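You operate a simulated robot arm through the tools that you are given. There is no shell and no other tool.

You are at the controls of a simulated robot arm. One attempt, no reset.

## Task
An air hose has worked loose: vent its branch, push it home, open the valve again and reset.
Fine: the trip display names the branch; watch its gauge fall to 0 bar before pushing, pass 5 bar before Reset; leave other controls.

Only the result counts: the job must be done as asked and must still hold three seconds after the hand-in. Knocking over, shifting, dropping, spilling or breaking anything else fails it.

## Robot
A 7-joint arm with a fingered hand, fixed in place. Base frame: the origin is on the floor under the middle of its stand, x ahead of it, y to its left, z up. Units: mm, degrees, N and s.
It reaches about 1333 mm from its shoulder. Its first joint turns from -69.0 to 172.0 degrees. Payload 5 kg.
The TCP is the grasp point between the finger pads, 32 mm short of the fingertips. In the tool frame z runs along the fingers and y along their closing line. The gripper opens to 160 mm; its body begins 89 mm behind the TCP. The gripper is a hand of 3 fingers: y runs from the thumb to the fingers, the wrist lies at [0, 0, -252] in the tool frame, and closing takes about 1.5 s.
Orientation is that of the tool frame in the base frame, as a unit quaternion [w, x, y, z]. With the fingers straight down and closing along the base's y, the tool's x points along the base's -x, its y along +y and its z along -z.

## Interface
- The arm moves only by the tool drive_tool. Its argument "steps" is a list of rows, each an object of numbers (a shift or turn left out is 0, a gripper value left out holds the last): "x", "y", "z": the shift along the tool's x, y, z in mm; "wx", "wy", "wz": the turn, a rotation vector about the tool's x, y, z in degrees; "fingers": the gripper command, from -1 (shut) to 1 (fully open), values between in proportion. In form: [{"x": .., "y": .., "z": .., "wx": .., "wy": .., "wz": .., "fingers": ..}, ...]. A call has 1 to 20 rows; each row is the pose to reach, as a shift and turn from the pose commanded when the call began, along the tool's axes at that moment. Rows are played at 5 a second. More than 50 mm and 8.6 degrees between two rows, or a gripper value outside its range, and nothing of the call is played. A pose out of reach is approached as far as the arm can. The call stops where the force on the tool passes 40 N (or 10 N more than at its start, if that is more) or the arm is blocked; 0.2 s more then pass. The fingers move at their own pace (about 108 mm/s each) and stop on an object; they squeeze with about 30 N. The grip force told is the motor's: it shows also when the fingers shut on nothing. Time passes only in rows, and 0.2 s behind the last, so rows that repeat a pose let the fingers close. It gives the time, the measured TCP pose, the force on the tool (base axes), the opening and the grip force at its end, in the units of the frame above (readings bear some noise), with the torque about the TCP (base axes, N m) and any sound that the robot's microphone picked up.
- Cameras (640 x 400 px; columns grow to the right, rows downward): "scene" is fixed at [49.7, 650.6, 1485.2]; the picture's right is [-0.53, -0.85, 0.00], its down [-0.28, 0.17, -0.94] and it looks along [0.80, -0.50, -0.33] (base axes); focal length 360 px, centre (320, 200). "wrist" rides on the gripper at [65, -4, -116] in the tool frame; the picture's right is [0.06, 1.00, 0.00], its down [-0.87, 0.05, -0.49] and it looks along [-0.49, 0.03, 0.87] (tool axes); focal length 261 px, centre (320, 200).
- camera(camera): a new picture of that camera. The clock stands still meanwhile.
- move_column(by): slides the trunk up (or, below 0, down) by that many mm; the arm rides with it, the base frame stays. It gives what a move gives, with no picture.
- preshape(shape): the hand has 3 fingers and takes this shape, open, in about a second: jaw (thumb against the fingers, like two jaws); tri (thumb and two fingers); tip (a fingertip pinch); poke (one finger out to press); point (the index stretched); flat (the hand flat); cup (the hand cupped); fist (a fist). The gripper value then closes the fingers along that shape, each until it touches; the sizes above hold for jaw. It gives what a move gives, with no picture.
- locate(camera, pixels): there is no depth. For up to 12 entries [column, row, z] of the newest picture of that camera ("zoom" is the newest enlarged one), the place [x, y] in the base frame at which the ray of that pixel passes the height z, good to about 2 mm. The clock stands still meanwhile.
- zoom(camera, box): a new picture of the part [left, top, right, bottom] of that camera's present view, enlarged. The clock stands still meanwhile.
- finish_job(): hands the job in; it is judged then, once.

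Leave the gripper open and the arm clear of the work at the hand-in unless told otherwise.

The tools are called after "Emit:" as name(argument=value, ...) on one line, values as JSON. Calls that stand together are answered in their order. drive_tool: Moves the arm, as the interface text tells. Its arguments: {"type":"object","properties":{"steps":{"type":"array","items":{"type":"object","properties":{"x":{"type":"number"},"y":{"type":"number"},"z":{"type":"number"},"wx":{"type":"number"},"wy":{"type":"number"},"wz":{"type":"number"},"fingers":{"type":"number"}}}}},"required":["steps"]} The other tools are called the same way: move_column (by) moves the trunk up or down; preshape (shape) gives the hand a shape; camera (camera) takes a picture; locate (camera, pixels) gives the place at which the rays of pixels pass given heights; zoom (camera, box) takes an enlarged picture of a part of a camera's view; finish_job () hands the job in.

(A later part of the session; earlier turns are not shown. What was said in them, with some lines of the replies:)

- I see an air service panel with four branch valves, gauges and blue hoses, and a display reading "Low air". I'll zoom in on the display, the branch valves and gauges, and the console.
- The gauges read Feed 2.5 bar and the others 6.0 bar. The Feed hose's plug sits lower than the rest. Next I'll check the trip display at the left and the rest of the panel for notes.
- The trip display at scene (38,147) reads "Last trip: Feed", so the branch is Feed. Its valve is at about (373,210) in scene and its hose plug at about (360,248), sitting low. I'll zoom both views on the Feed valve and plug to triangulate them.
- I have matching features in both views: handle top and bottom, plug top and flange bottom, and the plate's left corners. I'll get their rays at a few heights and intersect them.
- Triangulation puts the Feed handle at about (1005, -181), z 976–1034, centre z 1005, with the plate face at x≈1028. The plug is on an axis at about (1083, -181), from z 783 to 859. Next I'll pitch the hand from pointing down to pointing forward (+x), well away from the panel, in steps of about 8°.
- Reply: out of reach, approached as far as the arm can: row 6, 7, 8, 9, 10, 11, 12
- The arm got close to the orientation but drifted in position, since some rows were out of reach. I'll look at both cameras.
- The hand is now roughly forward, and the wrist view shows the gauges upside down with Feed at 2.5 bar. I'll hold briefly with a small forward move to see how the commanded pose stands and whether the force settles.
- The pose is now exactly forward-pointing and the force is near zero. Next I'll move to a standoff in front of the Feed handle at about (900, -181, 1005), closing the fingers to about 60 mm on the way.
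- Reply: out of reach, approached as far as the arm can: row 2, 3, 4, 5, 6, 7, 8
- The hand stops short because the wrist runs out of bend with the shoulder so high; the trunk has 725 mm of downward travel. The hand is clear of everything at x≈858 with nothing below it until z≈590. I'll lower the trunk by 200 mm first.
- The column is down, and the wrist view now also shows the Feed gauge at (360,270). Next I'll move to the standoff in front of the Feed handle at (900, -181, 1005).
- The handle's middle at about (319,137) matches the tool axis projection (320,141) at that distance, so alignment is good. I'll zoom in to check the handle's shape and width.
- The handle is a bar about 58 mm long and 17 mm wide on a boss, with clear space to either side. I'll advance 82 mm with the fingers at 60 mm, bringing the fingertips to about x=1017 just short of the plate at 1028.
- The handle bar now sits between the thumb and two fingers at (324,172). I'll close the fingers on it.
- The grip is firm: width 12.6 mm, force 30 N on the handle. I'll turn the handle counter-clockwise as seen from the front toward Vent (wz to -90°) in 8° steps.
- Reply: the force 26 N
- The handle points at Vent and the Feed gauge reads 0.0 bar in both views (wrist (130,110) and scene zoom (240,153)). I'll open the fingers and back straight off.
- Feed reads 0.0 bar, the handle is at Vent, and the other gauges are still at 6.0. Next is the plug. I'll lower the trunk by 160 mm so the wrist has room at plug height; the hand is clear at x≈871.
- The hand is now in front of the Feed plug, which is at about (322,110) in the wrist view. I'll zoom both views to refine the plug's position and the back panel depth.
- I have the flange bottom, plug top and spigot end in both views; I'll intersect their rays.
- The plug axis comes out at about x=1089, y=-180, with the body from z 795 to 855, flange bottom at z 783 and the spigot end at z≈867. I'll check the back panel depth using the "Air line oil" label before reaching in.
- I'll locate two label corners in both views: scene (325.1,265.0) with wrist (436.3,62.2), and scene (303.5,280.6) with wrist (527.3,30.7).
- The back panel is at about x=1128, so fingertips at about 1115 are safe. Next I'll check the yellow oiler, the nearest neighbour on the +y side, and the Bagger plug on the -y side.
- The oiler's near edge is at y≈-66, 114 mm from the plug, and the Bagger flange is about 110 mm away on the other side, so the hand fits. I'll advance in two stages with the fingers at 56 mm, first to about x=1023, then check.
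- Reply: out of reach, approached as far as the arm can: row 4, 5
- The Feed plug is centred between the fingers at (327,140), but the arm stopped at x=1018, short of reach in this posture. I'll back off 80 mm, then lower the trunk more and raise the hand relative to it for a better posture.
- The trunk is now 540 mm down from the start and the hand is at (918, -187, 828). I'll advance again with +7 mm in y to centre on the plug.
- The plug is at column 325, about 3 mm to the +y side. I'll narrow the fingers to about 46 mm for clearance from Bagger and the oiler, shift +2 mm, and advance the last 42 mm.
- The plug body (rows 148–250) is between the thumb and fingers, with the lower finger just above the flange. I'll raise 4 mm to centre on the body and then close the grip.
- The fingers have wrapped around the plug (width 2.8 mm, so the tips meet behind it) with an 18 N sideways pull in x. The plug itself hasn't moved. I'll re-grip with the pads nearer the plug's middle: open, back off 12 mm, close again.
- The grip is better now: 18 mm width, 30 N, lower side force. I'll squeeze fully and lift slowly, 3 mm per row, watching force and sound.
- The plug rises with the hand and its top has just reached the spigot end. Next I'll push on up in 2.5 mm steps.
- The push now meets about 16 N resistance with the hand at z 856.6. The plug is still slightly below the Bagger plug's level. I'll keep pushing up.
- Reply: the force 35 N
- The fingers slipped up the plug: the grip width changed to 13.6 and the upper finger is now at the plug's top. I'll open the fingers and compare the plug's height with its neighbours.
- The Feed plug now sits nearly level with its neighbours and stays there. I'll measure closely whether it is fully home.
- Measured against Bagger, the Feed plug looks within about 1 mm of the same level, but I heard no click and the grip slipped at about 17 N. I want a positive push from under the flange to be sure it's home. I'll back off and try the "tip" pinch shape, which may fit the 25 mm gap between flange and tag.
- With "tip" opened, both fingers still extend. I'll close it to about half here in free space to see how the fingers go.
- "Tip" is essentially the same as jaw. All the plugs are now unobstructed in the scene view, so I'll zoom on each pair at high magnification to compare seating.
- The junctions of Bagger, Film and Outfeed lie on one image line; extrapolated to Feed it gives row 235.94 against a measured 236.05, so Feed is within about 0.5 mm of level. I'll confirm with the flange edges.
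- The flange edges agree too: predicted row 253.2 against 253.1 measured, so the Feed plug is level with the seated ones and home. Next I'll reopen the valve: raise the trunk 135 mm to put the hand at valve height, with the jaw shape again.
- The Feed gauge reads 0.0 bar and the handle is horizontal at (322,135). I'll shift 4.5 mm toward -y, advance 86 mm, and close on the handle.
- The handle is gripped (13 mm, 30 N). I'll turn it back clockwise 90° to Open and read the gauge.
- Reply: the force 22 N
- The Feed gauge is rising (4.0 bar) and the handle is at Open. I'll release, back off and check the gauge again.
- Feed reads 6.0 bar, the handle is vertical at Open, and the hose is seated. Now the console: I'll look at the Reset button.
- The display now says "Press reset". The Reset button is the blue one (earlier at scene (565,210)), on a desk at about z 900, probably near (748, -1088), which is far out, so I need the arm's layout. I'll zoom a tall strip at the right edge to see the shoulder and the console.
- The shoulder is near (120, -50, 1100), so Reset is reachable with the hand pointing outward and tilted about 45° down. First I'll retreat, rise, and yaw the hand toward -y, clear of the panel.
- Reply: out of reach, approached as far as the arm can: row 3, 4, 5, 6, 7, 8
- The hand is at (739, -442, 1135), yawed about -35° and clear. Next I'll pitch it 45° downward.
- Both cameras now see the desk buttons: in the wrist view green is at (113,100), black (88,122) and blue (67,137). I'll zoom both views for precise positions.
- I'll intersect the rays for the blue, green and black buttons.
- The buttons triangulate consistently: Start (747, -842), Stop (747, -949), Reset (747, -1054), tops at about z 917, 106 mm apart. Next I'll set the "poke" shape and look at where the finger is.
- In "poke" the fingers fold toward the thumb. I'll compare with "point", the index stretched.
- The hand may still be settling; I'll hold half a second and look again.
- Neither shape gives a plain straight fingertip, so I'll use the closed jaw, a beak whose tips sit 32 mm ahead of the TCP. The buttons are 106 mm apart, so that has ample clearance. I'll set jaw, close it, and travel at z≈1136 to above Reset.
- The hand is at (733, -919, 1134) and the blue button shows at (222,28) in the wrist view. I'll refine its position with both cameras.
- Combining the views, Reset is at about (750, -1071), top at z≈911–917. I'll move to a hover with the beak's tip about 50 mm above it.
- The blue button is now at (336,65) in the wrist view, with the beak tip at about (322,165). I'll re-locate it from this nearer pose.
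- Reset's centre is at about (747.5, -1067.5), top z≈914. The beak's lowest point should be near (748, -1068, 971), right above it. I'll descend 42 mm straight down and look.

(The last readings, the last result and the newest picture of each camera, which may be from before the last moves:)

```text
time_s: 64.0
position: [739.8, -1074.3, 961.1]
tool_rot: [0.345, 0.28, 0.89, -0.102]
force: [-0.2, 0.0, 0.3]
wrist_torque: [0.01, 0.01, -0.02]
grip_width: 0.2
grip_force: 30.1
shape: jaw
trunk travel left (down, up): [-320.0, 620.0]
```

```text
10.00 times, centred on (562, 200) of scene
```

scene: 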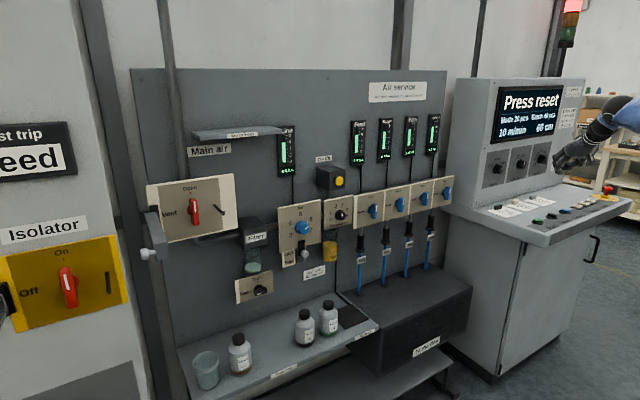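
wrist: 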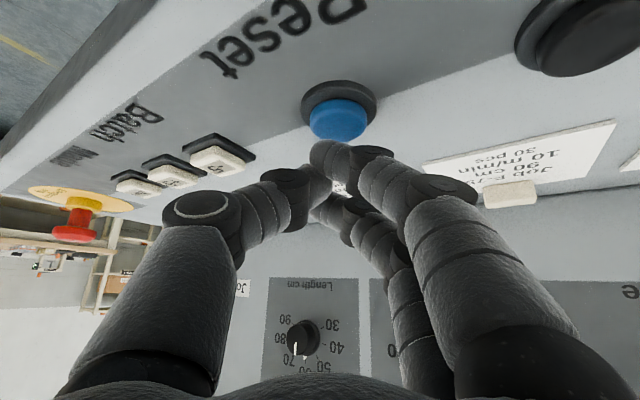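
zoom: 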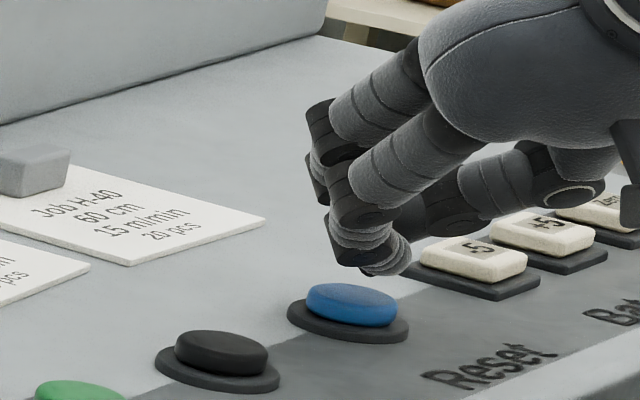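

The tip is about 12 mm above the button. I'll re-locate the cap from here and check where the tip will land.

Emit:
zoom(camera="wrist", box=[280, 60, 408, 140])

Emit:
locate(camera="wrist", pixels=[[338, 123, 914], [338, 123, 911], [340, 104, 902], [332, 158, 935]])

Emit:
locate(camera="scene", pixels=[[565.2, 210, 914], [568.5, 206.5, 926], [565, 211.5, 902]])

```text
5.00 times, centred on (344, 100) of wrist
```

zoom: 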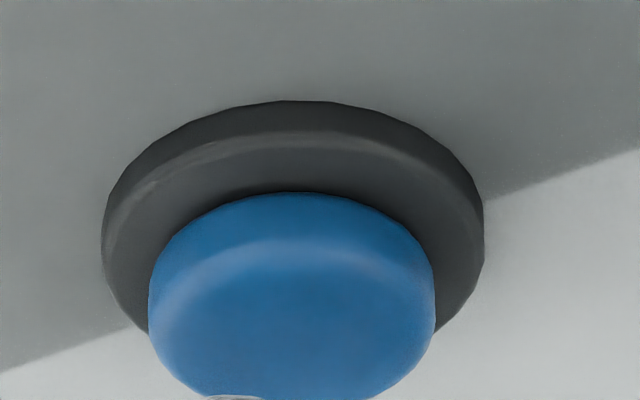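

```text
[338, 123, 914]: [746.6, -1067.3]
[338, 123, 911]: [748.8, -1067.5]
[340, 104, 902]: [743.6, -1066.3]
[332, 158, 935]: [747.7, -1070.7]
```

```text
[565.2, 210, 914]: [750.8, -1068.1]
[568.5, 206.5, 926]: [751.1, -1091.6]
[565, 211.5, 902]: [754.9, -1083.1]
```

The button is at (747, -1067, 914) and the contact fingertip at about (748, -1072), bottom z≈926. I'll shift 5 mm toward +y and press down in 3 mm steps until it clicks or resists.

Emit:
drive_tool(steps=[{"x": 4.8, "y": 4.05, "z": 1.1}, {"x": 7.5, "y": 4.0, "z": 4.0}, {"x": 9.5, "y": 4.0, "z": 6.2}, {"x": 11.5, "y": 3.9, "z": 8.5}, {"x": 13.5, "y": 3.9, "z": 10.7}, {"x": 15.6, "y": 3.9, "z": 12.9}, {"x": 15.6, "y": 3.9, "z": 12.9}])

Emit:
camera(camera="scene")

Emit:
camera(camera="wrist")

```text
time_s: 65.6
position: [740.2, -1068.2, 945.3]
tool_rot: [0.347, 0.28, 0.889, -0.104]
force: [5.5, -2.3, 24.3]
wrist_torque: [-0.05, -0.34, 0.05]
grip_width: 0.0
grip_force: 29.8
shape: jaw
trunk travel left (down, up): [-320.0, 620.0]
heard: click
```

```text
taken
```

scene: 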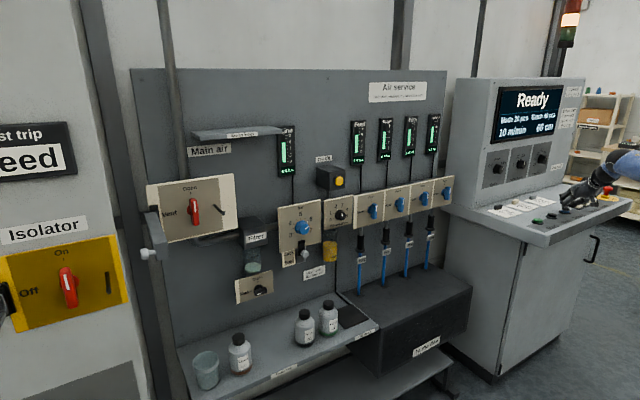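

```text
taken
```

wrist: 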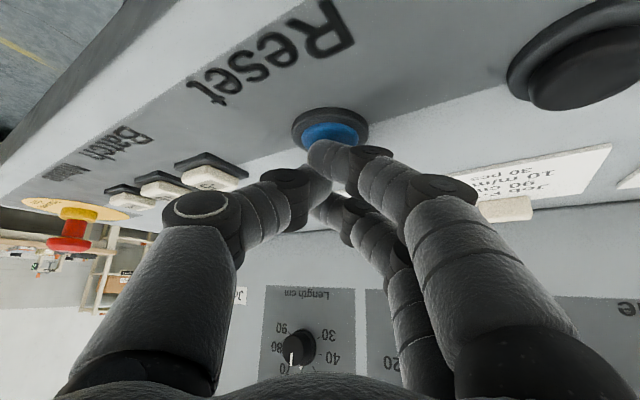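

A click was heard and the display now reads "Ready". I'll lift straight up and clear, opening the gripper once away from the desk.

Emit:
drive_tool(steps=[{"x": -13.5, "z": -14.8}, {"x": -40.4, "z": -44.4}, {"x": -70, "z": -77}, {"x": -100, "z": -110}, {"x": -128, "z": -141}, {"x": -128, "z": -141, "fingers": -0.2}, {"x": -128, "z": -141, "fingers": -0.2}])

Emit:
camera(camera="scene")

Emit:
zoom(camera="scene", box=[480, 80, 608, 220])

```text
time_s: 67.2
position: [738.0, -1071.8, 1132.1]
tool_rot: [0.345, 0.28, 0.89, -0.103]
force: [0.5, -0.5, 0.0]
wrist_torque: [0.0, -0.04, 0.03]
grip_width: 63.7
grip_force: 0.0
shape: jaw
trunk travel left (down, up): [-320.0, 620.0]
```

```text
taken
```

scene: 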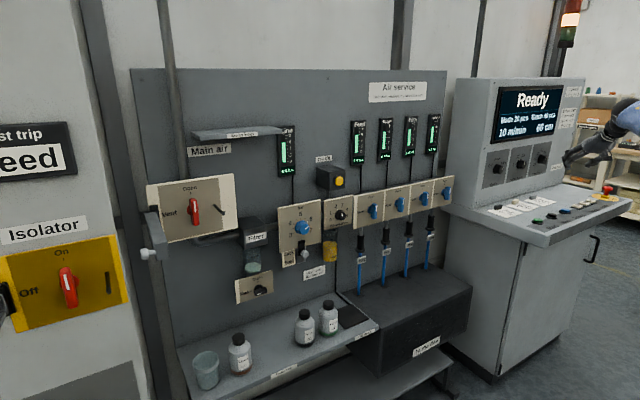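

```text
2.86 times, centred on (544, 150) of scene
```

zoom: 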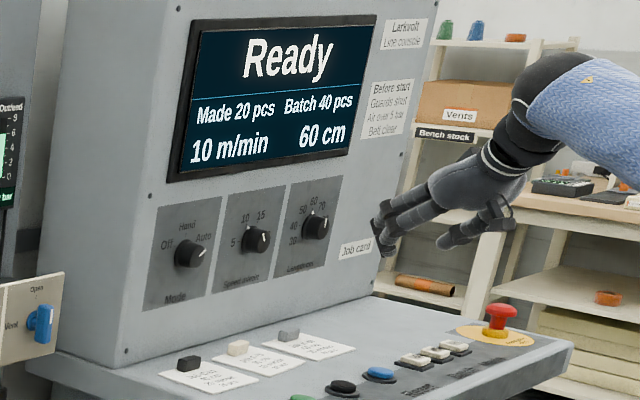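

The console shows Ready with Batch 40, Made 20 unchanged. I'll move the arm back clear of the console, open the gripper fully, and check the gauges and hose once more.

Emit:
drive_tool(steps=[{"x": 18, "y": 35, "z": -16}, {"x": 36, "y": 70, "z": -32}, {"x": 54, "y": 105, "z": -48}, {"x": 72, "y": 140, "z": -64}, {"x": 90, "y": 175, "z": -80}, {"x": 108, "y": 210, "z": -96}, {"x": 126, "y": 245, "z": -112}, {"x": 144, "y": 280, "z": -128}, {"x": 162, "y": 315, "z": -144, "fingers": 1}, {"x": 171, "y": 329, "z": -150, "fingers": 1}, {"x": 171, "y": 329, "z": -150, "fingers": 1}, {"x": 171, "y": 329, "z": -150, "fingers": 1}])

Emit:
camera(camera="scene")

Emit:
zoom(camera="scene", box=[330, 110, 450, 240])

Emit:
zoom(camera="scene", box=[340, 200, 440, 300])

```text
time_s: 69.8
position: [738.4, -670.0, 1129.5]
tool_rot: [0.345, 0.28, 0.89, -0.102]
force: [-0.5, -1.1, -1.1]
wrist_torque: [0.0, 0.04, -0.01]
grip_width: 160.2
grip_force: 0.0
shape: jaw
trunk travel left (down, up): [-320.0, 620.0]
```

```text
taken
```

scene: 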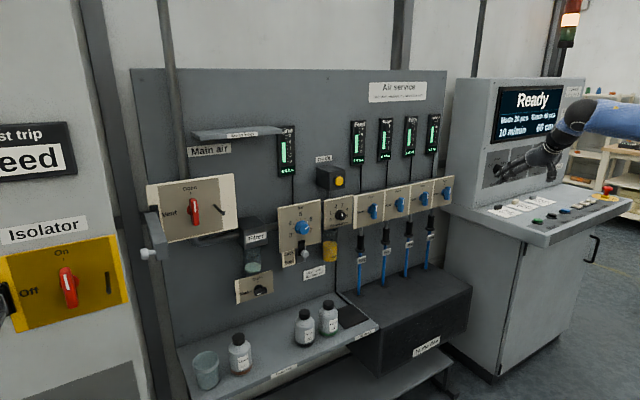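

```text
3.08 times, centred on (390, 175) of scene
```

zoom: 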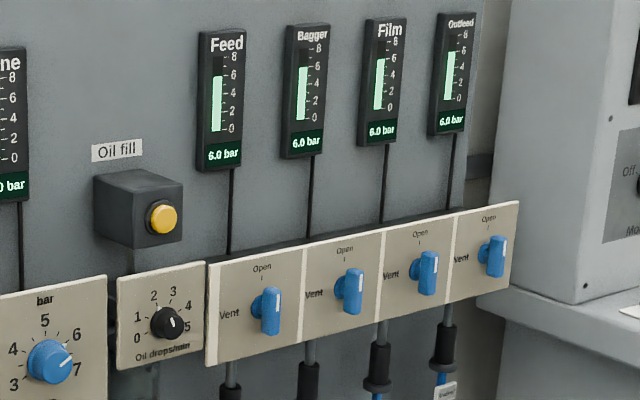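

```text
4.00 times, centred on (390, 250) of scene
```

zoom: 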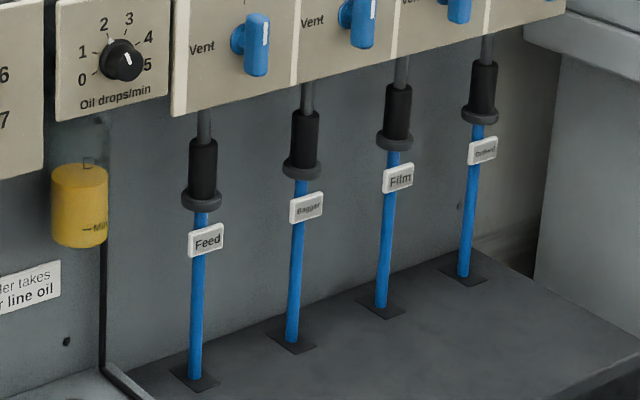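

Everything holds: Feed is at 6.0 bar with its valve at Open, the hose is seated level with the others, the other gauges and controls look unchanged, and the console shows "Ready". The arm is clear with the gripper open, so I'm handing in the job.

Emit:
finish_job()

```text
The job is handed in.
```

The Feed hose is back in place, its valve is open again, and the line is reset; the console now reads "Ready". I've handed the job in, but I haven't been told how it was judged.

- **Branch:** the trip display named Feed, whose gauge read 2.5 bar with the plug hanging below its spigot.
- **Vent:** I turned the Feed valve to Vent, and the gauge read 0.0 bar before I touched the hose.
- **Hose:** I pushed the plug up until it stopped, and the grip slipped at about 17 N. I heard no click, but measured against the other three plugs it sits within about 0.5 mm of level.
- **Reopen:** with the valve back at Open, the gauge rose through 4.0 bar and settled at 6.0 bar.
- **Reset:** I pressed Reset only after that; it clicked and the display changed from "Press reset" to "Ready".

The other gauges stayed at 6.0 bar and the batch figures are unchanged. As far as the cameras show, nothing else was moved. The arm is clear of the work with the gripper open.
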